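You operate a simulated robot arm through the tools that you are given. There is no shell and no other tool.

Carry out the task below with a simulated robot arm. There is one attempt and no reset: what you move stays moved.

Task
Tighten both bolts of the clamped handle with the red hex key, then release the clamp.
Fine: key back in its hole; handle into the yellow tray.

Only the result counts: the job must be done as asked and must still hold three seconds after the hand-in. Knocking over, shifting, dropping, spilling or breaking anything else fails it.

Robot
A 7-joint arm with a two-finger parallel gripper, fixed in place. Base frame: the origin is at the foot of the arm, x ahead of it, y to its left, z up; the work surface is at about z = 0.76. Readings come in m, rad, newtons and seconds.
With the tool pointing down near the work surface it reaches from about 0.1 to 0.66 m from the base axis. Its first joint turns from -1.152 to 1.152 rad. Payload 1.57 kg.
Tool frame: the origin (TCP) lies between the finger pads and is the grasp point; the fingertips stand 0.03 m ahead of it; z points along the fingers, y is the line along which they close. Largest opening 0.08 m; finger width 0.017, thickness 0.012; the body of the gripper, 0.04 by 0.082 m, starts 0.08 m behind the TCP.
Orientation is that of the tool frame in the base frame, as a unit quaternion [x, y, z, w]. With the fingers straight down and closing along the base's y, the tool's x points along the base's -x, its y along +y and its z along -z.

Tools
- The arm moves only by the tool apply_moves. Its argument "deltas" is a list that holds one entry, the list of rows, each a list of 6 numbers: the shift along the base's x, y, z in m, then the turn, a rotation vector about the base's x, y, z in rad. In form: [[[tx, ty, tz, rx, ry, rz], ...]]. A call has 1 to 20 rows; each row shifts and turns the commanded pose from where the row before left it. "jaw" is the opening, from 0 (shut) to 1 (fully open), set as the call begins (left out, the last holds). A row lasts 0.2 s, in which the tool goes at most 0.05 m and 0.15 rad; a call with a longer step from one row to the next is refused whole, and so is a gripper value outside its range. Where a pose cannot be reached the arm comes as near as it can. A force on the tool above 90 N (or 10 N above the force at the start of the call, whichever is more), or a blocked arm, ends the call early, and 0.2 s more pass. Each finger travels about 0.072 m/s and halts on what it meets, pressing with about 30 N; the grip force reading is that of the motor and also rises with nothing between the fingers. The clock runs only during rows and for 0.2 s after the last one: add rows that do not move to give the fingers time. The reply holds the time, the measured pose of the TCP, the force on the tool along the base axes, the opening and the grip force, in the units named above and with some noise, with the torque about the TCP (base axes, N m) and any sound that the robot's microphone picked up, and new pictures: "views" is both (left out), scene, wrist or none.
- Cameras (640 x 400 px; columns grow to the right, rows downward): "scene" is fixed at [0.0672, 0.4471, 1.4144]; the picture's right is [-0.62, -0.79, 0.00], its down [-0.51, 0.40, -0.76] and it looks along [0.60, -0.47, -0.65] (base axes); focal length 340 px, centre (320, 200). "wrist" rides on the gripper at [0.072, -0.007, -0.122] in the tool frame; the picture's right is [0.09, 1.00, 0.00], its down [-0.84, 0.08, -0.54] and it looks along [-0.54, 0.05, 0.84] (tool axes); focal length 238 px, centre (320, 200). There is no depth. A picture from a camera that has moved, and an enlarged one, comes with that camera's place and axes in the base frame and with its lens.
- close_up(camera, box): a new picture of the part [left, top, right, bottom] of that camera's present view, enlarged. No time passes.
- hand_in(): hands the job in; it is judged then, once.

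Nothing tells you positions but the pictures and the camera data. Unless the task says otherwise, let go and move clear before handing in.

The tools are called after "Emit:" as name(argument=value, ...) on one line, values as JSON. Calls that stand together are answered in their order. apply_moves: Moves the arm, as the interface text tells. Its arguments: {"type":"object","properties":{"deltas":{"type":"array","items":{"type":"array","items":{"type":"array","items":{"type":"number"}}}},"jaw":{"type":"number"},"views":{"type":"string","enum":["both","scene","wrist","none"]}},"required":["deltas"]} The other tools are called the same way: close_up (camera, box) takes an enlarged picture of a part of a camera's view; hand_in () hands the job in.

At the start:

```text
time_s: 0.0
tcp_pos: [0.3874, 0.1238, 1.1813]
tcp_rot: [0.0, 1.0, -0.001, -0.001]
force: [0.2, -0.4, 0.2]
torque: [0.01, -0.01, 0.01]
grip_width: 0.0803
gripper_force: 0.2
```

scene: 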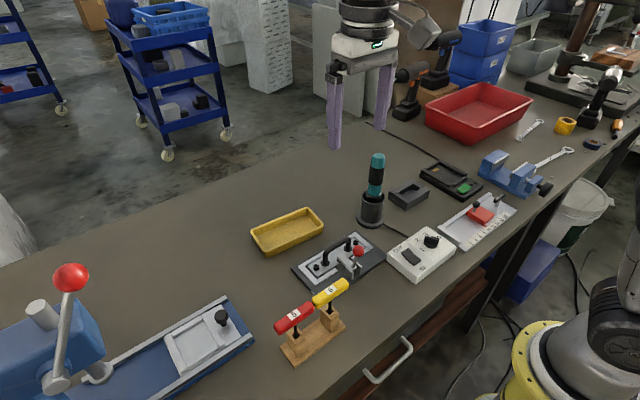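
wrist: 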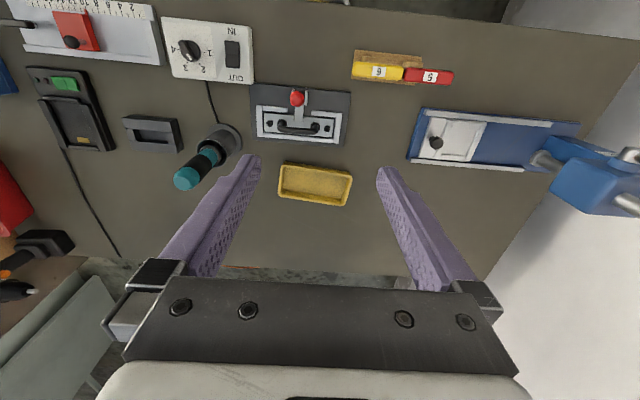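

I see a handle held by a toggle clamp with a red knob, a yellow tray next to it, and a wooden block holding a red and a yellow hex key. I'll take enlarged views first to locate everything.

Emit:
close_up(camera="scene", box=[240, 200, 400, 300])

Emit:
close_up(camera="scene", box=[260, 260, 372, 370])

Emit:
close_up(camera="wrist", box=[240, 40, 480, 210])

```text
4.00 times, centred on (320, 250) of scene
camera zoom: at [0.0672, 0.4471, 1.4144], right [-0.62, -0.79, 0.0], down [-0.51, 0.4, -0.76], along [0.6, -0.47, -0.65], focal length 1360 px, centre (320, 0)
```

zoom: 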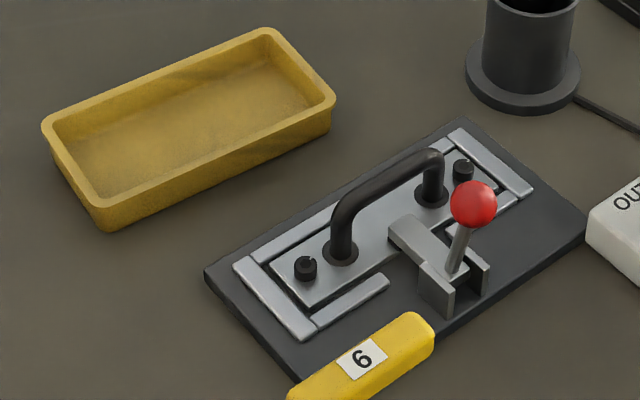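

```text
3.64 times, centred on (316, 315) of scene
camera zoom: at [0.0672, 0.4471, 1.4144], right [-0.62, -0.79, 0.0], down [-0.51, 0.4, -0.76], along [0.6, -0.47, -0.65], focal length 1236 px, centre (334, -218)
```

zoom: 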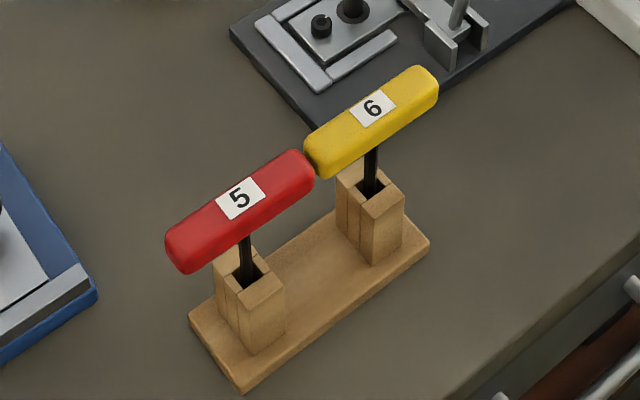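

```text
2.35 times, centred on (360, 125) of wrist
camera zoom: at [0.3157, 0.1177, 1.3034], right [-0.09, 1.0, 0.0], down [0.84, 0.08, 0.54], along [0.54, 0.05, -0.84], focal length 561 px, centre (226, 376)
```

zoom: 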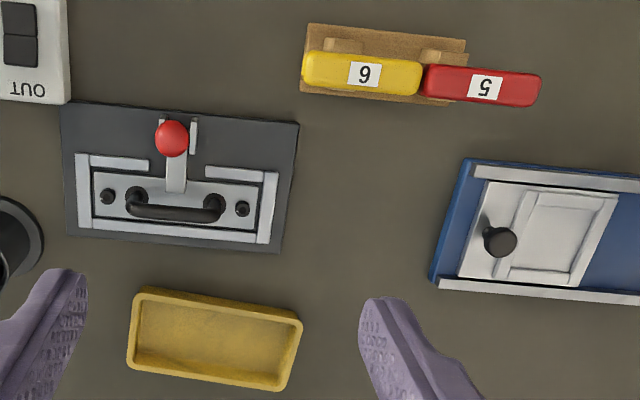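

I take the red key's handle to be at about (0.34, 0.29, 0.88), lying along y. The clamp knob is at about (0.396, 0.085, 0.86), and the bolts are at x≈0.457. I'll move above the red key with the jaws turned to close along x and look closer.

Emit:
apply_moves(deltas=[[[-0.0044, 0.0151, -0.009, 0, 0, 0.1428], [-0.0044, 0.0151, -0.009, 0, 0, 0.1428], [-0.0044, 0.0151, -0.009, 0, 0, 0.1428], [-0.0044, 0.0151, -0.009, 0, 0, 0.1428], [-0.0044, 0.0151, -0.009, 0, 0, 0.1428], [-0.0044, 0.0151, -0.009, 0, 0, 0.1428], [-0.0044, 0.0151, -0.009, 0, 0, 0.1428], [-0.0044, 0.0151, -0.009, 0, 0, 0.1428], [-0.0044, 0.0151, -0.009, 0, 0, 0.1428], [-0.0044, 0.0151, -0.009, 0, 0, 0.1428], [-0.0044, 0.0151, -0.009, 0, 0, 0.1428], [0, 0, 0, 0, 0, 0]]], jaw=1)

```text
time_s: 2.6
tcp_pos: [0.3393, 0.2904, 1.0824]
tcp_rot: [0.708, -0.706, 0.0, 0.0]
force: [0.9, 0.0, 0.2]
torque: [0.0, -0.02, -0.02]
grip_width: 0.08
gripper_force: 0.0
camera wrist: at [0.3458, 0.219, 1.2045], right [-1.0, -0.09, 0.0], down [-0.08, 0.84, 0.54], along [-0.05, 0.54, -0.84], focal length 238 px, centre (320, 200)
```

scene: 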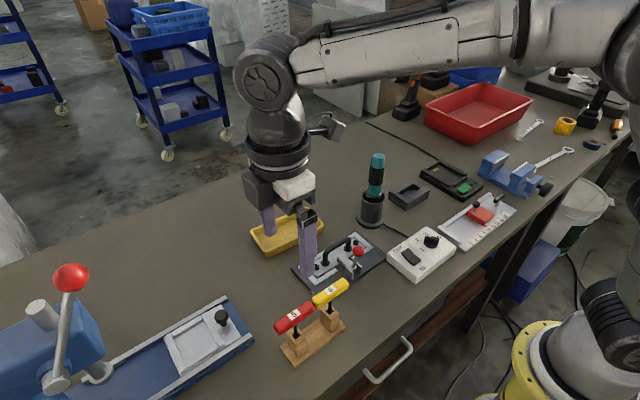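
wrist: 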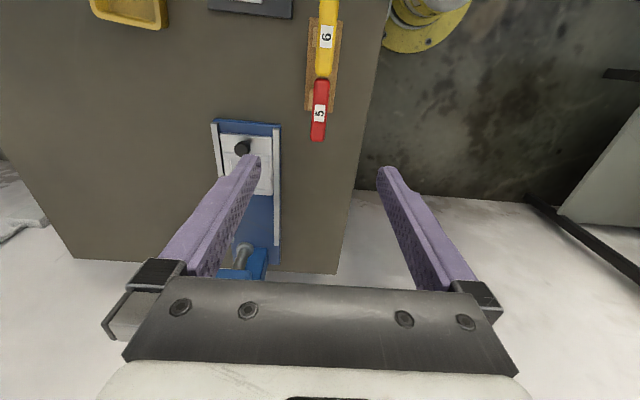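

The wrist view agrees: the red handle is centred near (0.340, 0.287). I'll enlarge both views to get the handle ends and the height.

Emit:
close_up(camera="wrist", box=[270, 0, 370, 150])

Emit:
close_up(camera="scene", box=[264, 270, 360, 370])

```text
2.67 times, centred on (320, 75) of wrist
camera zoom: at [0.3458, 0.219, 1.2045], right [-1.0, -0.09, 0.0], down [-0.08, 0.84, 0.54], along [-0.05, 0.54, -0.84], focal length 636 px, centre (320, 533)
```

zoom: 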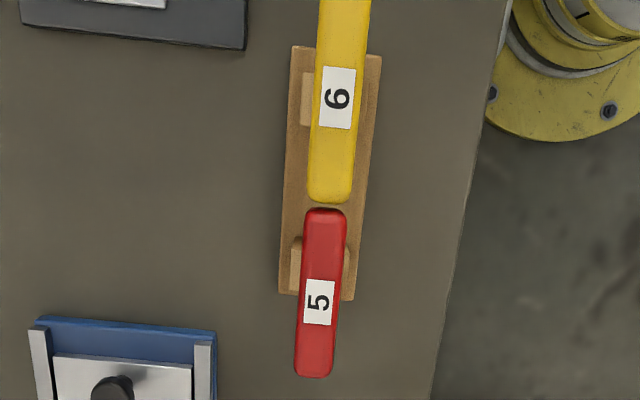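

```text
4.00 times, centred on (312, 320) of scene
camera zoom: at [0.0672, 0.4471, 1.4144], right [-0.62, -0.79, 0.0], down [-0.51, 0.4, -0.76], along [0.6, -0.47, -0.65], focal length 1360 px, centre (352, -280)
```

zoom: 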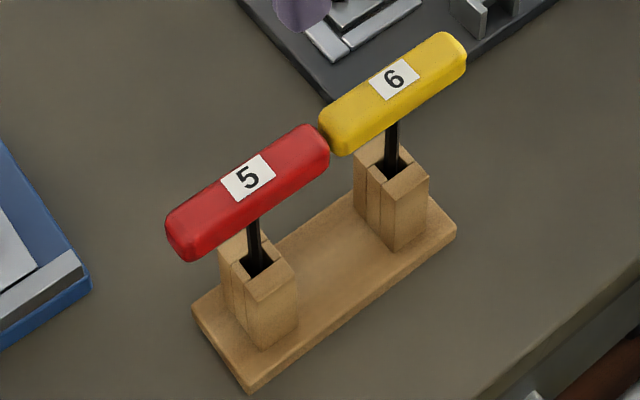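

The red handle is centred at about (0.340, 0.288), with its top at z≈0.893 and the post top at z≈0.818. I'll descend to just above it and check alignment.

Emit:
apply_moves(deltas=[[[0.0003, -0.002, -0.03, 0, 0, 0], [0, 0, -0.03, 0, 0, 0], [0, 0, -0.03, 0, 0, 0], [0, 0, -0.03, 0, 0, 0], [0, 0, -0.02, 0, 0, 0], [0, 0, 0, 0, 0, 0]]])

```text
time_s: 4.0
tcp_pos: [0.3397, 0.2888, 0.9414]
tcp_rot: [0.707, -0.707, 0.0, 0.0]
force: [-0.4, 0.2, 0.3]
torque: [-0.02, -0.01, -0.03]
grip_width: 0.0799
gripper_force: 0.1
camera wrist: at [0.3465, 0.2167, 1.0641], right [-1.0, -0.09, 0.0], down [-0.08, 0.84, 0.54], along [-0.05, 0.54, -0.84], focal length 238 px, centre (320, 200)
```

scene: 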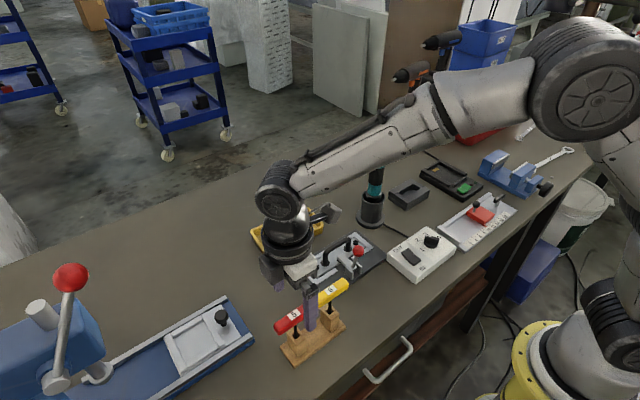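
wrist: 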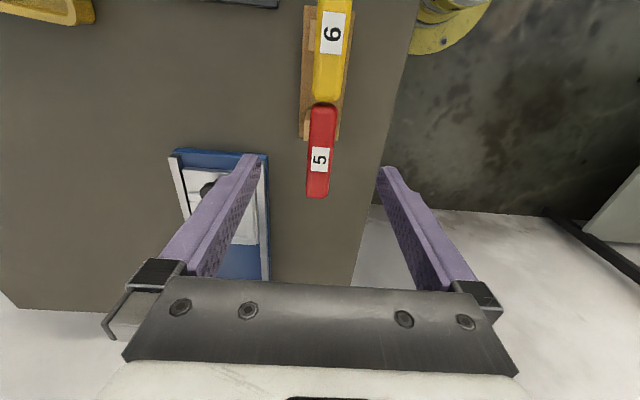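

The alignment is good: the label centre computes to (0.340, 0.2887). I'll descend to grasp height and close the jaws.

Emit:
apply_moves(deltas=[[[0, 0, -0.02, 0, 0, 0], [0, 0, -0.02, 0, 0, 0], [0, 0, -0.02, 0, 0, 0], [0, 0, 0, 0, 0, 0], [0, 0, 0, 0, 0, 0]]])

Emit:
apply_moves(deltas=[[[0, 0, 0, 0, 0, 0], [0, 0, 0, 0, 0, 0], [0, 0, 0, 0, 0, 0], [0, 0, 0, 0, 0, 0], [0, 0, 0, 0, 0, 0], [0, 0, 0, 0, 0, 0], [0, 0, 0, 0, 0, 0]]], jaw=0)

```text
time_s: 5.2
tcp_pos: [0.3401, 0.2882, 0.8822]
tcp_rot: [-0.707, 0.707, -0.001, 0.0]
force: [0.1, 0.2, -0.2]
torque: [-0.02, -0.01, 0.03]
grip_width: 0.0798
gripper_force: 0.0
camera wrist: at [0.3459, 0.2165, 1.0043], right [-1.0, -0.09, 0.0], down [-0.08, 0.84, 0.54], along [-0.05, 0.54, -0.84], focal length 238 px, centre (320, 200)
```

scene: 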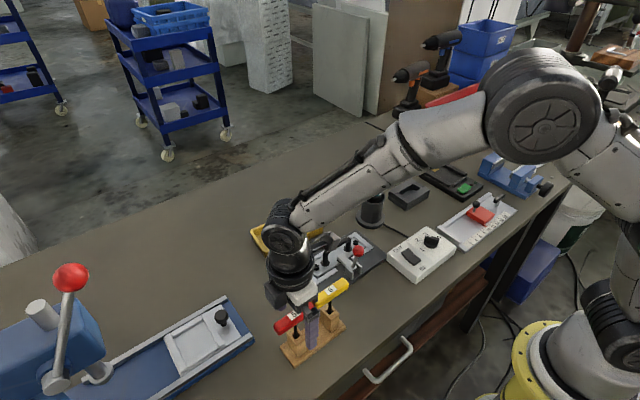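
wrist: 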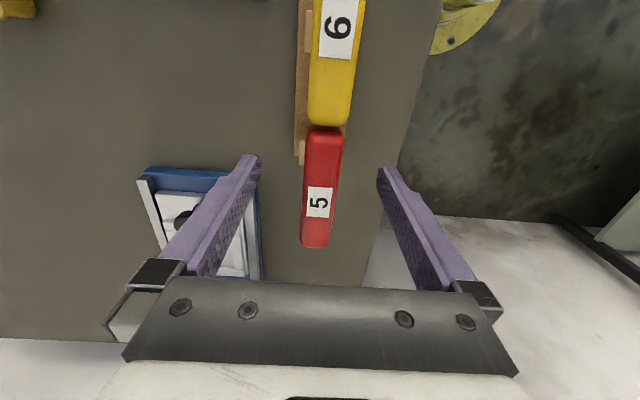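

```text
time_s: 6.8
tcp_pos: [0.3394, 0.2892, 0.8812]
tcp_rot: [-0.707, 0.707, -0.001, 0.0]
force: [-0.1, 0.3, -0.3]
torque: [0.04, 0.0, 0.02]
grip_width: 0.0193
gripper_force: 29.4
camera wrist: at [0.346, 0.2165, 1.0044], right [-1.0, -0.09, 0.0], down [-0.08, 0.84, 0.54], along [-0.05, 0.54, -0.84], focal length 238 px, centre (320, 200)
```

scene: 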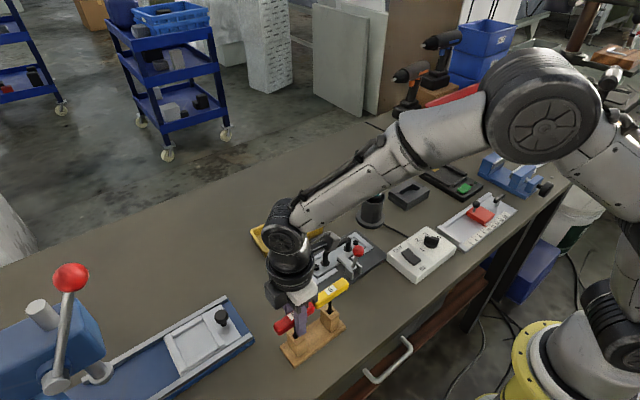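
wrist: 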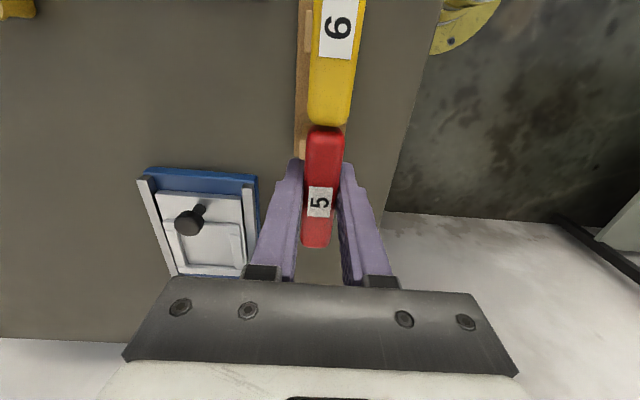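

The key is gripped at width 0.019. I'll lift it straight up out of its post, watching that the stand stays put.

Emit:
apply_moves(deltas=[[[0, 0, 0.01, 0, 0, 0], [0, 0, 0.015, 0, 0, 0], [0, 0, 0.02, 0, 0, 0], [0, 0, 0.02, 0, 0, 0], [0, 0, 0.02, 0, 0, 0], [0, 0, 0.02, 0, 0, 0], [0, 0, 0.015, 0, 0, 0], [0, 0, 0.02, 0, 0, 0], [0, 0, 0, 0, 0, 0]]])

Emit:
close_up(camera="scene", box=[250, 200, 410, 370])

```text
time_s: 8.8
tcp_pos: [0.3412, 0.2878, 1.0221]
tcp_rot: [-0.707, 0.707, 0.0, 0.0]
force: [0.8, 0.3, -1.0]
torque: [0.03, 0.02, -0.02]
grip_width: 0.0195
gripper_force: 30.4
camera wrist: at [0.3467, 0.217, 1.1446], right [-1.0, -0.09, 0.0], down [-0.08, 0.84, 0.54], along [-0.05, 0.54, -0.84], focal length 238 px, centre (320, 200)
```

scene: 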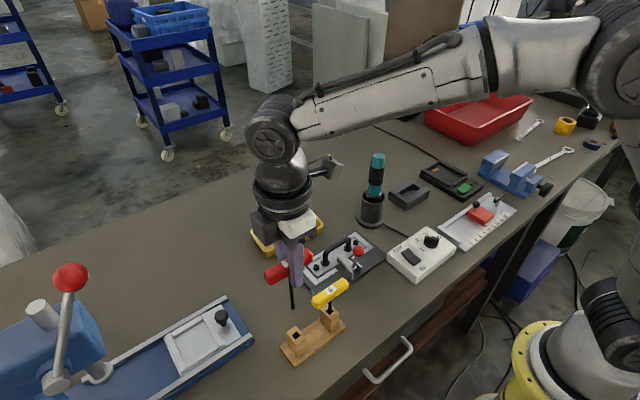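
wrist: 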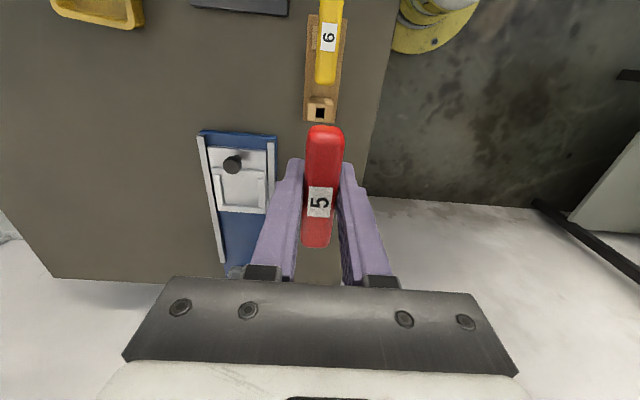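

```text
2.35 times, centred on (330, 285) of scene
camera zoom: at [0.0672, 0.4471, 1.4144], right [-0.62, -0.79, 0.0], down [-0.51, 0.4, -0.76], along [0.6, -0.47, -0.65], focal length 800 px, centre (296, 0)
```

zoom: 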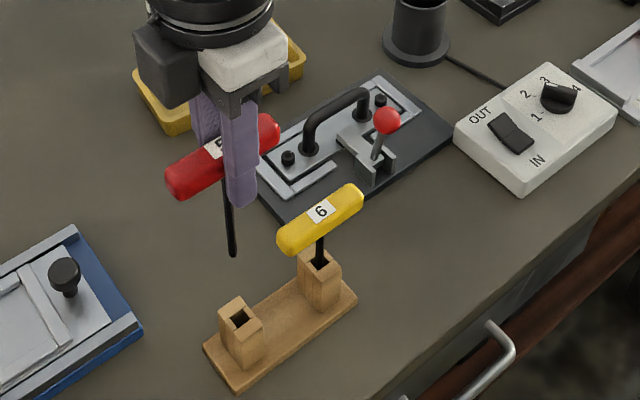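

The key is out and the stand hasn't moved; its tip hangs about 0.112 m below the TCP. The empty hole computes to (0.340, 0.288), which matches my grasp pose. Next I'll move toward the near bolt to measure it with the wrist camera.

Emit:
apply_moves(deltas=[[[0.0293, -0.022, 0, 0, 0, 0], [0.0293, -0.022, 0, 0, 0, 0], [0.0293, -0.022, -0.02, 0, 0, 0], [0.0293, -0.022, -0.022, 0, 0, 0], [0, 0, 0, 0, 0, 0], [0, 0, 0, 0, 0, 0]]])

Emit:
close_up(camera="wrist", box=[220, 0, 420, 125])

Emit:
close_up(camera="scene", box=[280, 220, 400, 295])

```text
time_s: 10.2
tcp_pos: [0.4582, 0.2015, 0.9795]
tcp_rot: [-0.707, 0.707, 0.0, 0.001]
force: [0.4, -0.1, -1.1]
torque: [0.04, 0.0, 0.01]
grip_width: 0.0194
gripper_force: 29.8
camera wrist: at [0.4646, 0.1283, 1.1019], right [-1.0, -0.09, 0.0], down [-0.08, 0.84, 0.54], along [-0.05, 0.54, -0.84], focal length 238 px, centre (320, 200)
```

scene: 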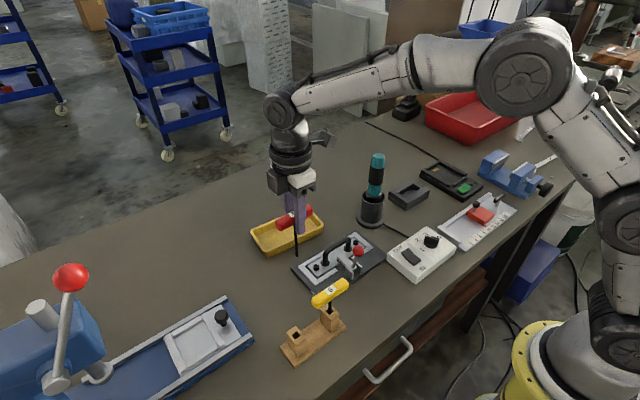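
wrist: 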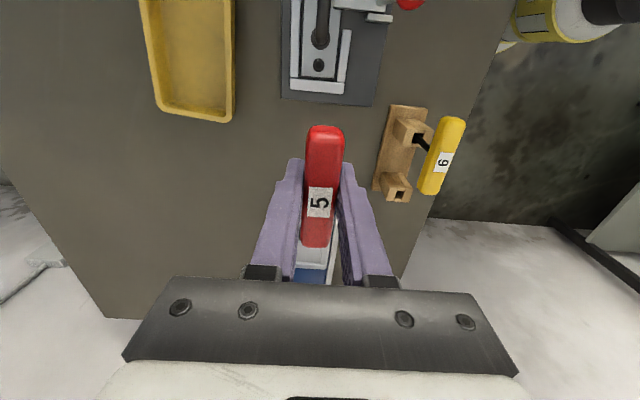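

```text
3.20 times, centred on (320, 62) of wrist
camera zoom: at [0.4646, 0.1283, 1.1019], right [-1.0, -0.09, 0.0], down [-0.08, 0.84, 0.54], along [-0.05, 0.54, -0.84], focal length 763 px, centre (320, 640)
```

zoom: 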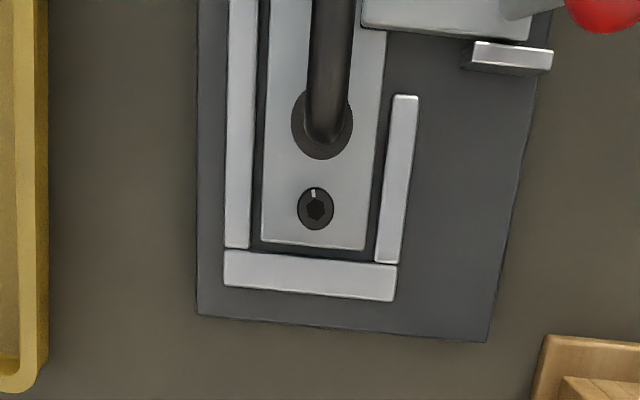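

```text
5.33 times, centred on (340, 258) of scene
camera zoom: at [0.0672, 0.4471, 1.4144], right [-0.62, -0.79, 0.0], down [-0.51, 0.4, -0.76], along [0.6, -0.47, -0.65], focal length 1813 px, centre (213, -107)
```

zoom: 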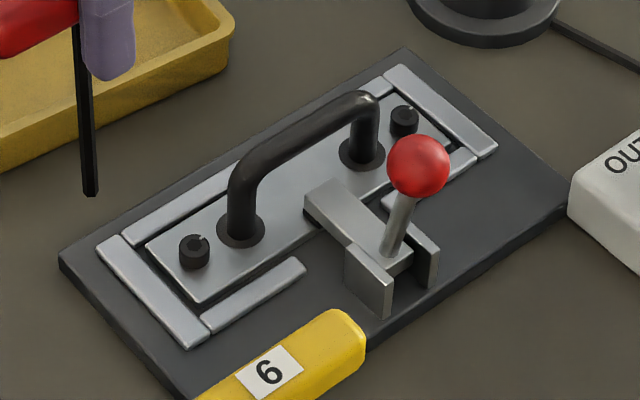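

Both bolts are socket heads with a white index mark; the near one is at about (0.464, 0.146, 0.789). I'll enlarge it further to see the hex phase and the mark, and take a repeat pose reading to average out noise.

Emit:
close_up(camera="wrist", box=[303, 50, 335, 80])

Emit:
close_up(camera="scene", box=[310, 255, 330, 275])

Emit:
apply_moves(deltas=[[[0, 0, 0, 0, 0, 0]]], views="wrist")

Emit:
close_up(camera="scene", box=[280, 210, 320, 260])

```text
13.33 times, centred on (319, 65) of wrist
camera zoom: at [0.4646, 0.1283, 1.1019], right [-1.0, -0.09, 0.0], down [-0.08, 0.84, 0.54], along [-0.05, 0.54, -0.84], focal length 3178 px, centre (333, 2000)
```

zoom: 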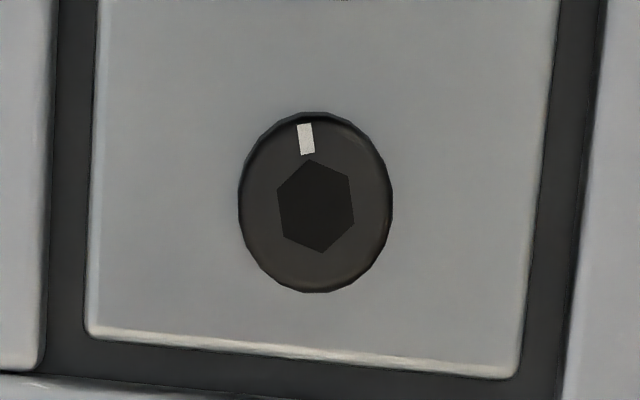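

```text
16.00 times, centred on (320, 265) of scene
camera zoom: at [0.0672, 0.4471, 1.4144], right [-0.62, -0.79, 0.0], down [-0.51, 0.4, -0.76], along [0.6, -0.47, -0.65], focal length 5440 px, centre (320, -840)
```

zoom: 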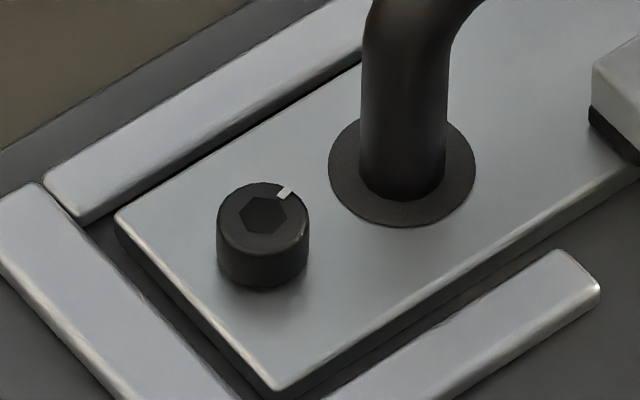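

```text
time_s: 10.6
tcp_pos: [0.4576, 0.1995, 0.9791]
tcp_rot: [-0.707, 0.707, 0.0, 0.0]
force: [0.7, -0.5, 0.0]
torque: [-0.05, 0.02, -0.03]
grip_width: 0.0194
gripper_force: 30.1
camera wrist: at [0.4644, 0.1284, 1.102], right [-1.0, -0.09, 0.0], down [-0.08, 0.84, 0.54], along [-0.05, 0.54, -0.84], focal length 238 px, centre (320, 200)
```

wrist: 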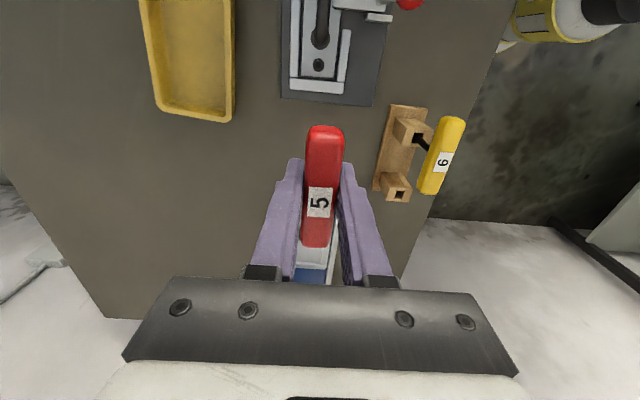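

```text
8.00 times, centred on (300, 235) of scene
camera zoom: at [0.0672, 0.4471, 1.4144], right [-0.62, -0.79, 0.0], down [-0.51, 0.4, -0.76], along [0.6, -0.47, -0.65], focal length 2720 px, centre (480, -80)
```

zoom: 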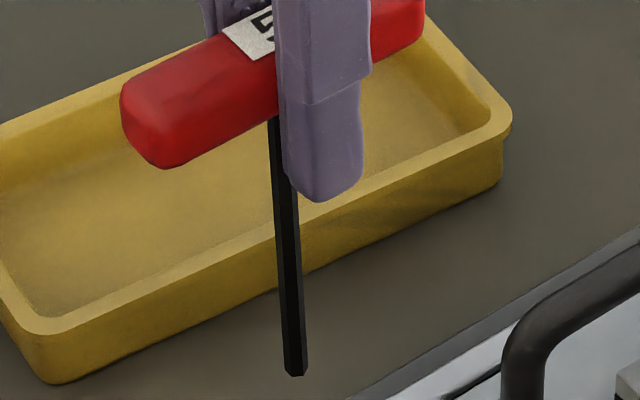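

The index mark lines up with a hex corner and points about 12° off −y. I'll look closely at the key tip to find its facet orientation.

Emit:
close_up(camera="scene", box=[290, 244, 304, 260])

Emit:
close_up(camera="scene", box=[290, 228, 304, 244])

```text
16.00 times, centred on (297, 252) of scene
camera zoom: at [0.0672, 0.4471, 1.4144], right [-0.62, -0.79, 0.0], down [-0.51, 0.4, -0.76], along [0.6, -0.47, -0.65], focal length 5440 px, centre (688, -632)
```

zoom: 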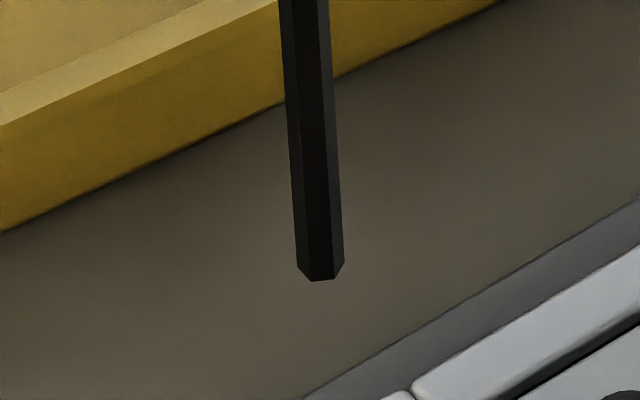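

```text
16.00 times, centred on (297, 236) of scene
camera zoom: at [0.0672, 0.4471, 1.4144], right [-0.62, -0.79, 0.0], down [-0.51, 0.4, -0.76], along [0.6, -0.47, -0.65], focal length 5440 px, centre (688, -376)
```

zoom: 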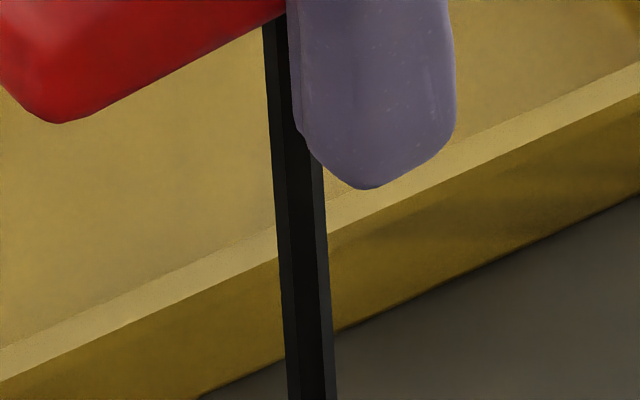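

The key has a flat facing the scene camera, so its corners lie near 0°/60° from base x. The near bolt's corners lie at about −77.5°+60k. I'll turn the key +42.5° to match, leaving room to turn clockwise, and bring the tip just above the bolt.

Emit:
apply_moves(deltas=[[[0.001, -0.009, 0, 0, 0, 0.1237], [0.001, -0.009, 0, 0, 0, 0.1237], [0.001, -0.009, 0, 0, 0, 0.1237], [0.001, -0.009, 0, 0, 0, 0.1237], [0.001, -0.009, -0.02, 0, 0, 0.1237], [0.0015, -0.0093, -0.03, 0, 0, 0.1237], [0, 0, 0, 0, 0, 0], [0, 0, 0, 0, 0, 0]]])

Emit:
close_up(camera="scene", box=[300, 235, 340, 285])

```text
time_s: 12.4
tcp_pos: [0.464, 0.1457, 0.9308]
tcp_rot: [0.916, -0.402, 0.0, 0.0]
force: [0.1, 0.7, -1.2]
torque: [0.01, 0.0, 0.03]
grip_width: 0.0193
gripper_force: 30.0
camera wrist: at [0.5172, 0.0973, 1.0526], right [-0.67, -0.74, 0.0], down [-0.62, 0.56, 0.54], along [-0.4, 0.36, -0.84], focal length 238 px, centre (320, 200)
```

scene: 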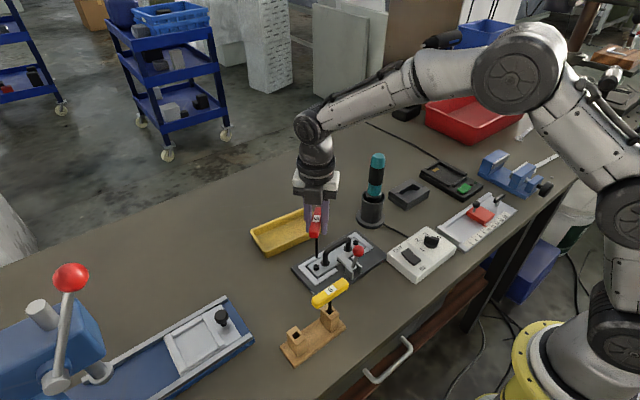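
wrist: 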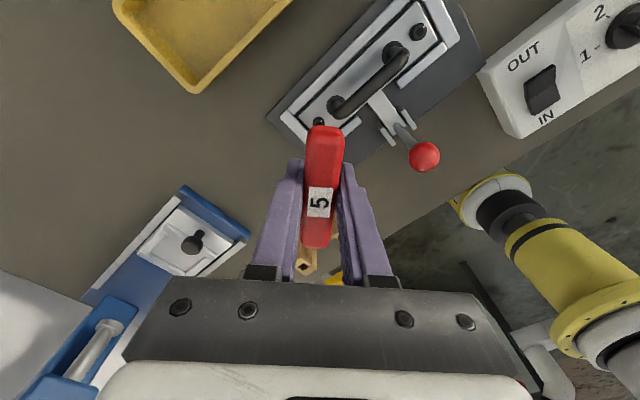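

```text
8.00 times, centred on (320, 260) of scene
camera zoom: at [0.0672, 0.4471, 1.4144], right [-0.62, -0.79, 0.0], down [-0.51, 0.4, -0.76], along [0.6, -0.47, -0.65], focal length 2720 px, centre (320, -280)
```

zoom: 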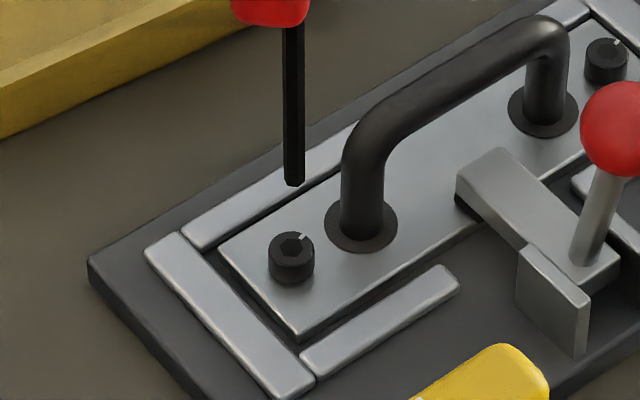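

The turn succeeded. The tip looks roughly above the bolt but maybe 1 mm to the image's right. I'll zoom in to measure the offset precisely.

Emit:
close_up(camera="scene", box=[306, 250, 326, 274])

Emit:
close_up(camera="wrist", box=[290, 90, 350, 130])

```text
16.00 times, centred on (316, 262) of scene
camera zoom: at [0.0672, 0.4471, 1.4144], right [-0.62, -0.79, 0.0], down [-0.51, 0.4, -0.76], along [0.6, -0.47, -0.65], focal length 5440 px, centre (384, -792)
```

zoom: 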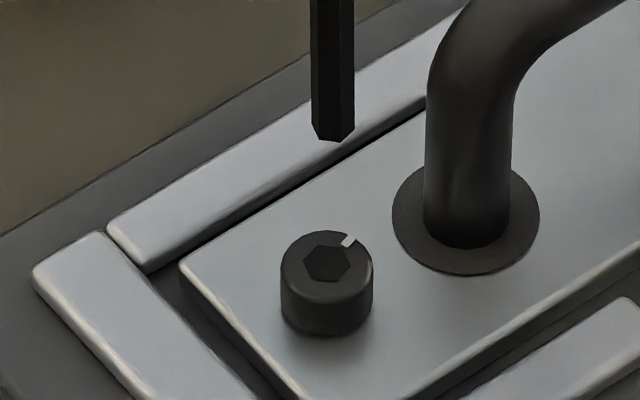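

```text
10.00 times, centred on (320, 110) of wrist
camera zoom: at [0.5172, 0.0973, 1.0526], right [-0.67, -0.74, 0.0], down [-0.62, 0.56, 0.54], along [-0.4, 0.36, -0.84], focal length 2384 px, centre (320, 1100)
```

zoom: 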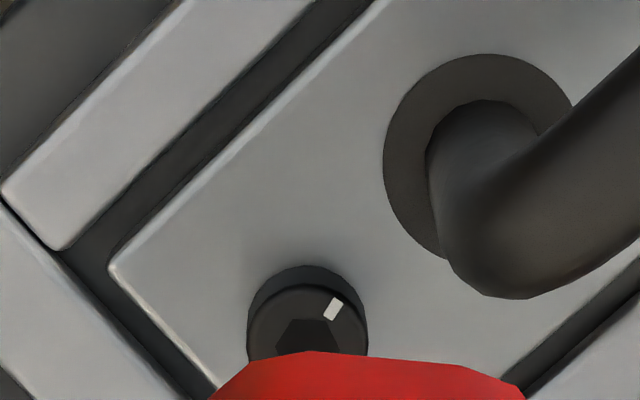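

The tip is about 1.1–1.4 mm off toward the image's right in both views. I'll shift by about (+1.1, +0.8) mm, drop to just above the bolt, and check again.

Emit:
apply_moves(deltas=[[[0.0011, 0.0008, 0, 0, 0, 0], [0, 0, -0.01, 0, 0, 0], [0, 0, -0.009, 0, 0, 0], [0, 0, 0, 0, 0, 0], [0, 0, 0, 0, 0, 0]]], views="wrist")

Emit:
close_up(camera="scene", box=[308, 254, 324, 274])

Emit:
close_up(camera="scene", box=[290, 200, 340, 280])

```text
time_s: 13.6
tcp_pos: [0.4654, 0.1455, 0.9113]
tcp_rot: [0.915, -0.403, 0.0, 0.0]
force: [0.7, 0.1, -0.6]
torque: [0.02, -0.02, -0.05]
grip_width: 0.0195
gripper_force: 30.0
camera wrist: at [0.5179, 0.0983, 1.0334], right [-0.67, -0.74, 0.0], down [-0.62, 0.56, 0.54], along [-0.4, 0.36, -0.84], focal length 238 px, centre (320, 200)
```

wrist: 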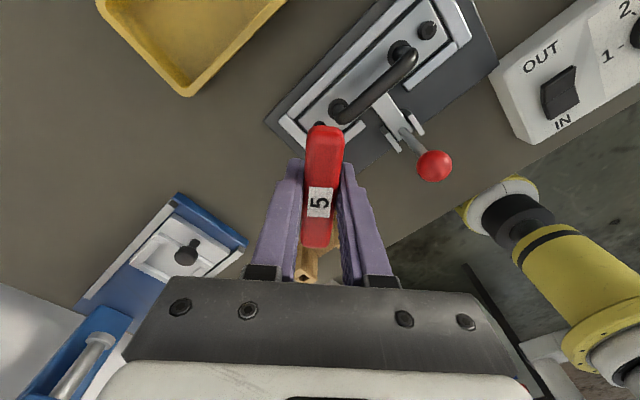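

```text
16.00 times, centred on (316, 264) of scene
camera zoom: at [0.0672, 0.4471, 1.4144], right [-0.62, -0.79, 0.0], down [-0.51, 0.4, -0.76], along [0.6, -0.47, -0.65], focal length 5440 px, centre (384, -824)
```

zoom: 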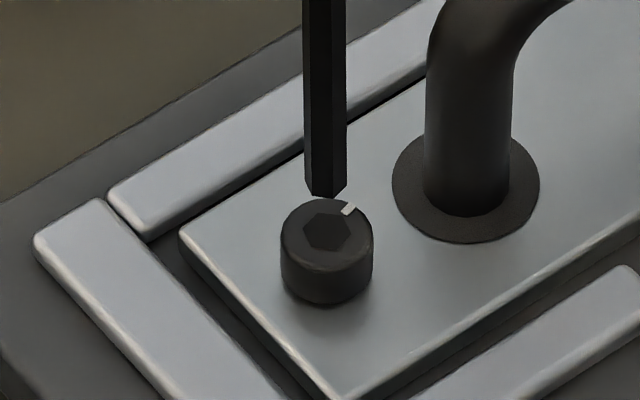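

```text
5.00 times, centred on (315, 240) of scene
camera zoom: at [0.0672, 0.4471, 1.4144], right [-0.62, -0.79, 0.0], down [-0.51, 0.4, -0.76], along [0.6, -0.47, -0.65], focal length 1700 px, centre (345, 0)
```

zoom: 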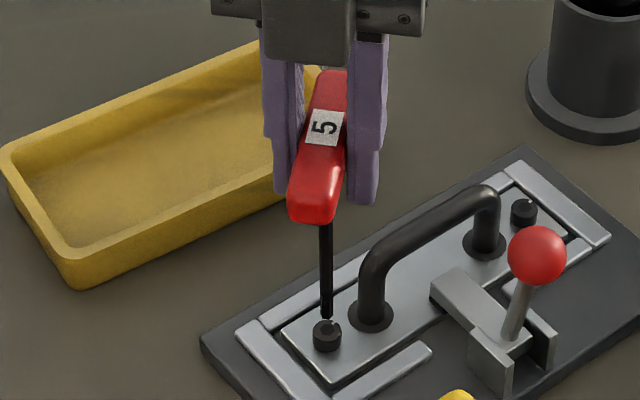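

The tip is now centred over the bolt within about 0.3 mm, and its facets match the socket. I'll lower it slowly in small steps while watching the force.

Emit:
apply_moves(deltas=[[[0, 0, -0.004, 0, 0, 0], [0, 0, -0.003, 0, 0, 0], [0, 0, -0.002, 0, 0, 0], [0, 0, 0, 0, 0, 0]]], views="none")

Emit:
apply_moves(deltas=[[[0, 0, -0.001, 0, 0, 0], [0, 0, -0.001, 0, 0, 0], [0, 0, 0, 0, 0, 0]]], views="none")

Emit:
close_up(camera="scene", box=[308, 254, 324, 274])

```text
time_s: 14.6
tcp_pos: [0.464, 0.1481, 0.9002]
tcp_rot: [0.915, -0.403, 0.0, 0.0]
force: [0.4, 0.2, 0.2]
torque: [-0.03, -0.02, -0.01]
grip_width: 0.0195
gripper_force: 30.2
```

```text
time_s: 15.4
tcp_pos: [0.4641, 0.147, 0.8997]
tcp_rot: [0.915, -0.403, 0.0, 0.0]
force: [0.0, 0.9, 0.4]
torque: [0.0, -0.01, 0.04]
grip_width: 0.0192
gripper_force: 29.6
```

```text
16.00 times, centred on (316, 264) of scene
camera zoom: at [0.0672, 0.4471, 1.4144], right [-0.62, -0.79, 0.0], down [-0.51, 0.4, -0.76], along [0.6, -0.47, -0.65], focal length 5440 px, centre (384, -824)
```

zoom: 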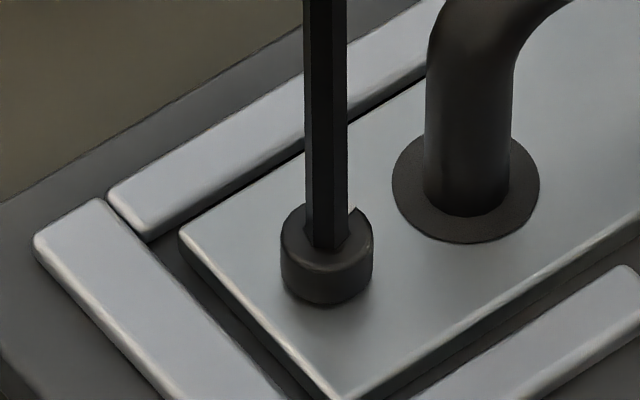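

The tip looks to be at the socket mouth with no contact force. I'll continue down in 1 mm steps.

Emit:
apply_moves(deltas=[[[0, 0, -0.001, 0, 0, 0], [0, 0, -0.001, 0, 0, 0], [0, 0, 0, 0, 0, 0]]], views="none")

Emit:
apply_moves(deltas=[[[0, 0, -0.001, 0, 0, 0], [0, 0, -0.001, 0, 0, 0], [0, 0, 0, 0, 0, 0]]], views="none")

Emit:
close_up(camera="scene", box=[308, 254, 324, 274])

```text
time_s: 16.2
tcp_pos: [0.4643, 0.1467, 0.8973]
tcp_rot: [0.915, -0.403, 0.0, 0.001]
force: [-0.9, 0.6, -1.1]
torque: [0.0, -0.02, -0.03]
grip_width: 0.0194
gripper_force: 30.2
```

```text
time_s: 17.0
tcp_pos: [0.4649, 0.1475, 0.8975]
tcp_rot: [0.915, -0.402, 0.002, -0.001]
force: [-2.5, 1.2, 12.5]
torque: [0.06, 0.25, -0.04]
grip_width: 0.0197
gripper_force: 30.2
```

```text
16.00 times, centred on (316, 264) of scene
camera zoom: at [0.0669, 0.447, 1.4144], right [-0.62, -0.79, 0.0], down [-0.51, 0.4, -0.76], along [0.6, -0.47, -0.65], focal length 5440 px, centre (384, -824)
```

zoom: 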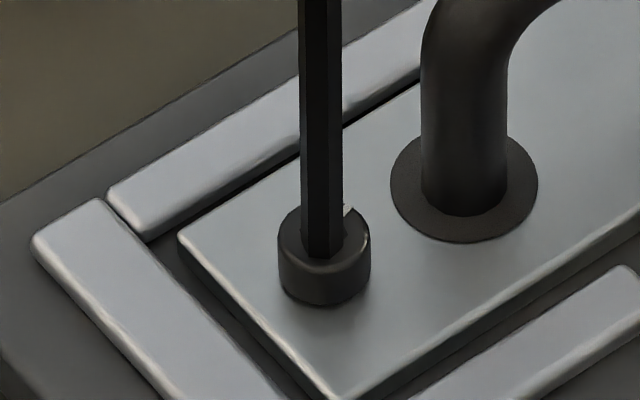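

I felt a contact of 12.5 N, and the tip seems to be resting on the near rim rather than in the socket. I'll back up 2 mm and look again.

Emit:
apply_moves(deltas=[[[0, 0, 0.001, 0, 0, 0], [0, 0, 0.001, 0, 0, 0], [0, 0, 0, 0, 0, 0]]], views="wrist")

Emit:
close_up(camera="scene", box=[308, 254, 324, 274])

Emit:
close_up(camera="scene", box=[300, 230, 348, 290])

Emit:
close_up(camera="wrist", box=[290, 90, 350, 130])

```text
time_s: 17.8
tcp_pos: [0.4638, 0.1465, 0.8967]
tcp_rot: [0.915, -0.403, 0.0, 0.0]
force: [1.4, 0.2, 4.0]
torque: [0.05, -0.16, 0.01]
grip_width: 0.0192
gripper_force: 30.4
camera wrist: at [0.5174, 0.0981, 1.02], right [-0.67, -0.74, 0.0], down [-0.62, 0.56, 0.54], along [-0.4, 0.36, -0.84], focal length 238 px, centre (320, 200)
```

wrist: 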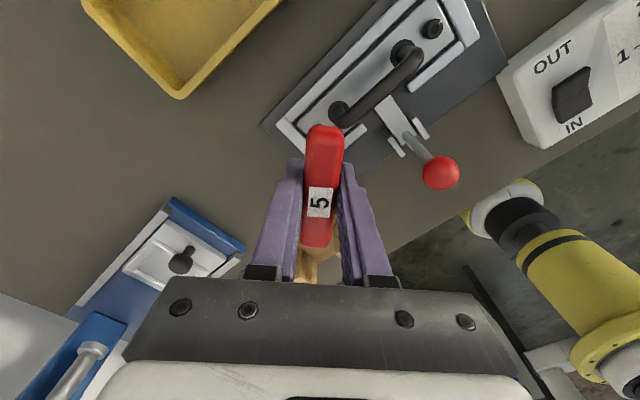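

```text
16.00 times, centred on (316, 264) of scene
camera zoom: at [0.0672, 0.4471, 1.4144], right [-0.62, -0.79, 0.0], down [-0.51, 0.4, -0.76], along [0.6, -0.47, -0.65], focal length 5440 px, centre (384, -824)
```

zoom: 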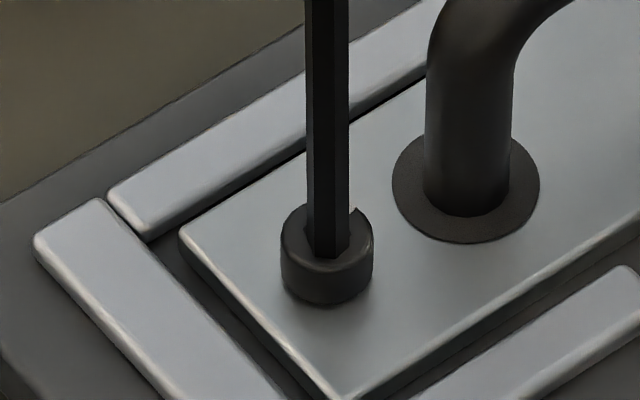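

```text
6.67 times, centred on (324, 260) of scene
camera zoom: at [0.0672, 0.4471, 1.4144], right [-0.62, -0.79, 0.0], down [-0.51, 0.4, -0.76], along [0.6, -0.47, -0.65], focal length 2266 px, centre (293, -200)
```

zoom: 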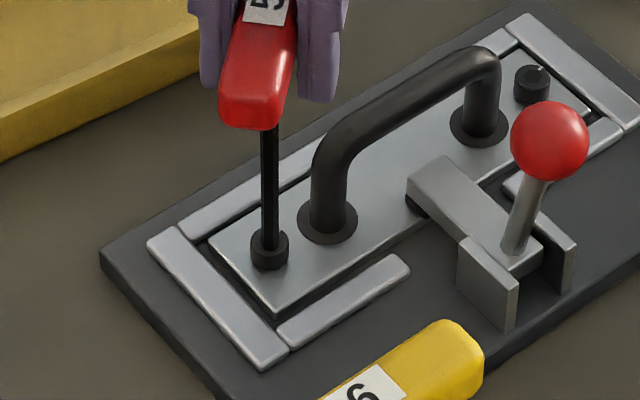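

```text
10.00 times, centred on (320, 110) of wrist
camera zoom: at [0.5174, 0.0981, 1.02], right [-0.67, -0.74, 0.0], down [-0.62, 0.56, 0.54], along [-0.4, 0.36, -0.84], focal length 2384 px, centre (320, 1100)
```

zoom: 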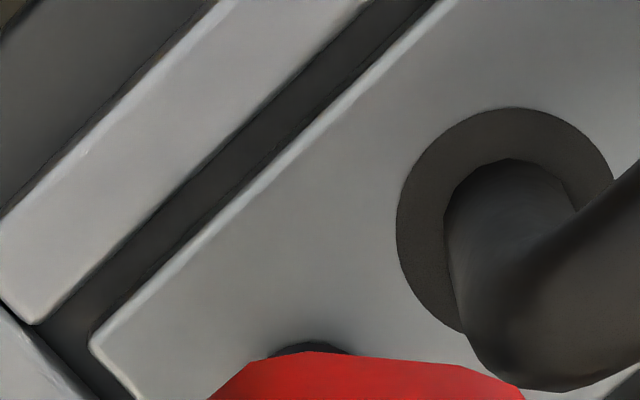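

The tip is laterally centred, but about 1.5 mm too close to the scene camera, so it sits on the socket's near rim. I'll lift 3 mm, shift by (+1.2, −0.9) mm and re-check.

Emit:
apply_moves(deltas=[[[0, 0, 0.003, 0, 0, 0], [0.0012, -0.0009, 0, 0, 0, 0], [0, 0, 0, 0, 0, 0], [0, 0, 0, 0, 0, 0]]], views="none")

Emit:
close_up(camera="scene", box=[310, 256, 322, 272])

```text
time_s: 18.8
tcp_pos: [0.4653, 0.1457, 0.8999]
tcp_rot: [0.915, -0.403, 0.0, 0.0]
force: [-0.7, 0.6, -1.7]
torque: [0.0, 0.03, -0.01]
grip_width: 0.0196
gripper_force: 29.6
```

```text
16.00 times, centred on (316, 264) of scene
camera zoom: at [0.0672, 0.4471, 1.4144], right [-0.62, -0.79, 0.0], down [-0.51, 0.4, -0.76], along [0.6, -0.47, -0.65], focal length 5440 px, centre (384, -824)
```

zoom: 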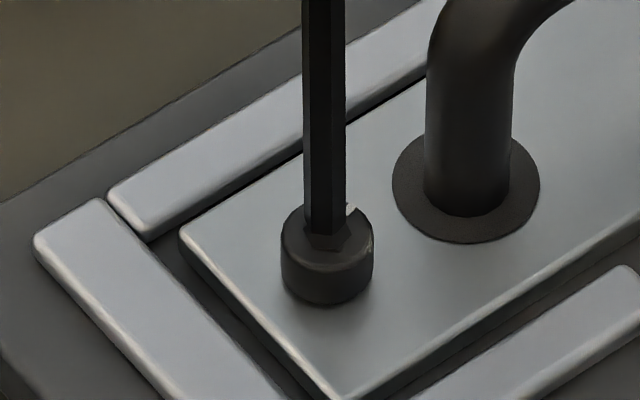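

The tip now sits above the socket, with the socket's front edge showing just below it. I'll descend again in small steps.

Emit:
apply_moves(deltas=[[[-0.0001, -0.0002, -0.001, 0, 0, 0], [0, 0, -0.001, 0, 0, 0], [0, 0, -0.001, 0, 0, 0], [0, 0, -0.0005, 0, 0, 0], [0, 0, 0, 0, 0, 0]]], views="none")

Emit:
close_up(camera="scene", box=[310, 256, 322, 272])

Emit:
apply_moves(deltas=[[[0, 0, -0.001, 0, 0, 0], [0, 0, -0.001, 0, 0, 0], [0, 0, 0, 0, 0, 0]]], views="none")

Emit:
close_up(camera="scene", box=[310, 256, 322, 272])

```text
time_s: 20.0
tcp_pos: [0.4658, 0.1467, 0.8969]
tcp_rot: [0.915, -0.403, -0.001, 0.001]
force: [-0.3, -0.2, 1.0]
torque: [-0.04, -0.01, 0.03]
grip_width: 0.0193
gripper_force: 29.4
```

```text
16.00 times, centred on (316, 264) of scene
camera zoom: at [0.0672, 0.447, 1.4144], right [-0.62, -0.79, 0.0], down [-0.51, 0.4, -0.76], along [0.6, -0.47, -0.65], focal length 5440 px, centre (384, -824)
```

zoom: 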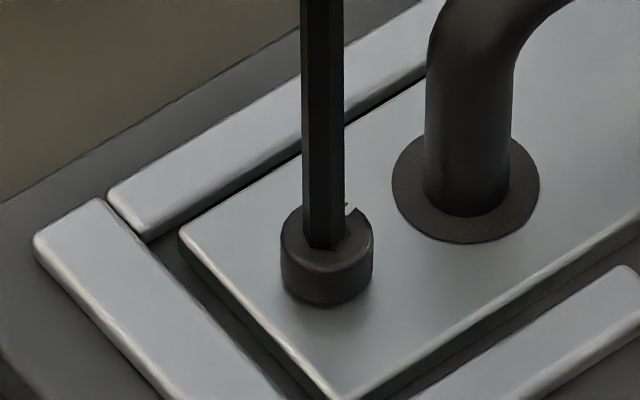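

```text
time_s: 20.8
tcp_pos: [0.4656, 0.1463, 0.8966]
tcp_rot: [0.915, -0.403, 0.0, -0.001]
force: [-2.9, 1.4, 13.8]
torque: [0.16, 0.34, -0.02]
grip_width: 0.0195
gripper_force: 29.5
```

```text
16.00 times, centred on (316, 264) of scene
camera zoom: at [0.0669, 0.447, 1.4144], right [-0.62, -0.79, 0.0], down [-0.51, 0.4, -0.76], along [0.6, -0.47, -0.65], focal length 5440 px, centre (384, -824)
```

zoom: 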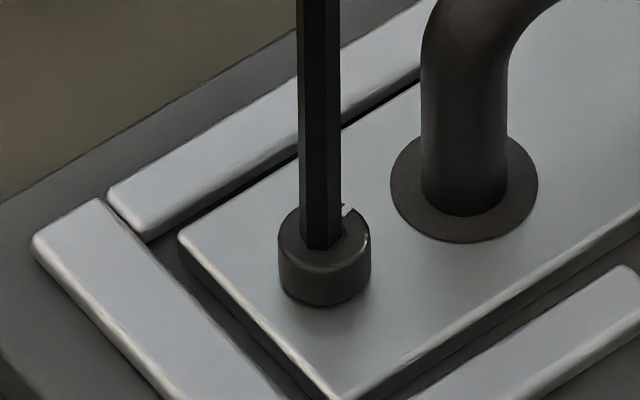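

It's still on the rim. The shaft centre is about 0.6 mm to the image's left of the bolt centre, and the depth is now right. I'll lift slightly, shift right 0.6 mm and retry gently.

Emit:
apply_moves(deltas=[[[0, 0, 0.002, 0, 0, 0], [-0.00035, -0.00045, 0, 0, 0, 0], [0, 0, 0, 0, 0, 0]]], views="none")

Emit:
close_up(camera="scene", box=[312, 257, 322, 270])

Emit:
apply_moves(deltas=[[[0, 0, -0.0005, 0, 0, 0], [0, 0, -0.0005, 0, 0, 0], [0, 0, -0.0005, 0, 0, 0], [0, 0, 0, 0, 0, 0]]], views="none")

Emit:
close_up(camera="scene", box=[312, 257, 322, 270])

```text
time_s: 21.6
tcp_pos: [0.4658, 0.1455, 0.8974]
tcp_rot: [0.915, -0.403, 0.0, 0.0]
force: [1.6, 0.4, 4.1]
torque: [0.1, -0.13, -0.02]
grip_width: 0.0195
gripper_force: 29.6
```

```text
16.00 times, centred on (317, 264) of scene
camera zoom: at [0.0671, 0.4471, 1.4144], right [-0.62, -0.79, 0.0], down [-0.51, 0.4, -0.76], along [0.6, -0.47, -0.65], focal length 5440 px, centre (368, -816)
```

zoom: 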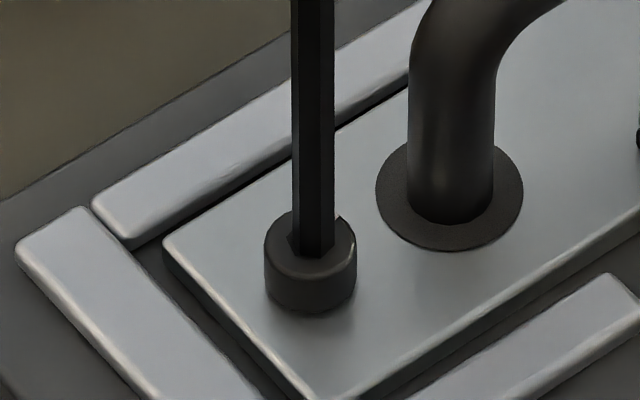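

```text
time_s: 22.6
tcp_pos: [0.4658, 0.1456, 0.897]
tcp_rot: [0.916, -0.402, 0.001, -0.002]
force: [-1.6, -0.3, 12.2]
torque: [-0.02, 0.16, 0.0]
grip_width: 0.0195
gripper_force: 29.7
```

```text
16.00 times, centred on (317, 264) of scene
camera zoom: at [0.067, 0.447, 1.4144], right [-0.62, -0.79, 0.0], down [-0.51, 0.4, -0.76], along [0.6, -0.47, -0.65], focal length 5440 px, centre (368, -816)
```

zoom: 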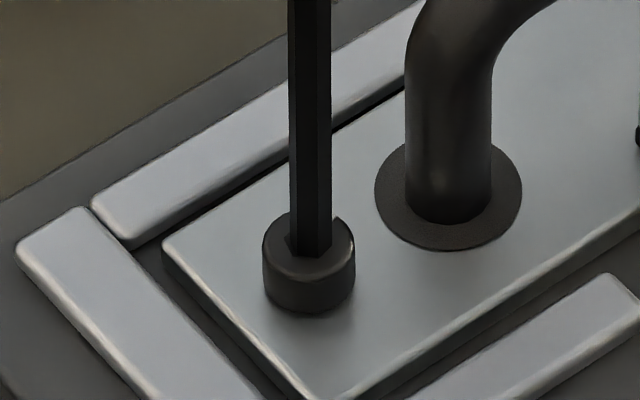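

The position now looks right, so the remaining block may be the hex phase. I'll lift the key about 12 mm and compare the tip and socket facets more carefully.

Emit:
apply_moves(deltas=[[[0, 0, 0.006, 0, 0, 0], [0, 0, 0.006, 0, 0, 0], [0, 0, 0, 0, 0, 0], [0, 0, 0, 0, 0, 0]]], views="none")

Emit:
close_up(camera="scene", box=[313, 261, 319, 265])

Emit:
close_up(camera="scene", box=[313, 258, 319, 262])

```text
time_s: 23.6
tcp_pos: [0.465, 0.1458, 0.9074]
tcp_rot: [0.915, -0.404, 0.0, 0.0]
force: [0.2, 0.1, -0.8]
torque: [0.01, 0.04, 0.0]
grip_width: 0.0194
gripper_force: 29.9
```

```text
16.00 times, centred on (316, 263) of scene
camera zoom: at [0.0672, 0.4471, 1.4144], right [-0.62, -0.79, 0.0], down [-0.51, 0.4, -0.76], along [0.6, -0.47, -0.65], focal length 5440 px, centre (384, -808)
```

zoom: 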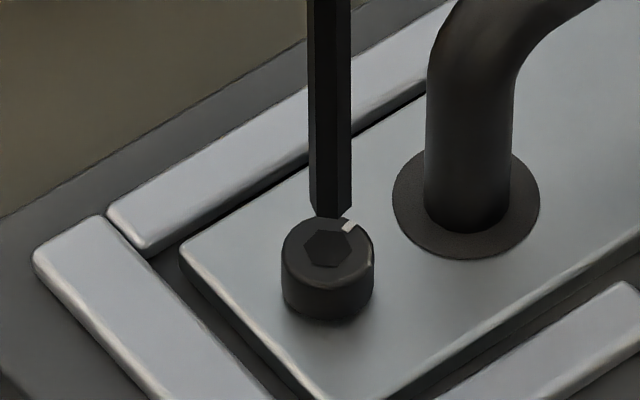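

```text
16.00 times, centred on (316, 260) of scene
camera zoom: at [0.0672, 0.4471, 1.4144], right [-0.62, -0.79, 0.0], down [-0.51, 0.4, -0.76], along [0.6, -0.47, -0.65], focal length 5440 px, centre (384, -760)
```

zoom: 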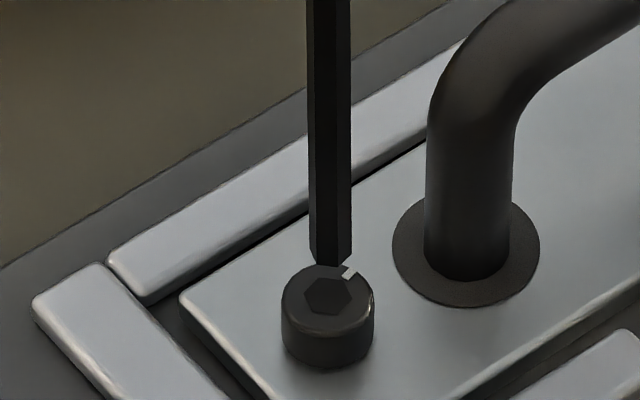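

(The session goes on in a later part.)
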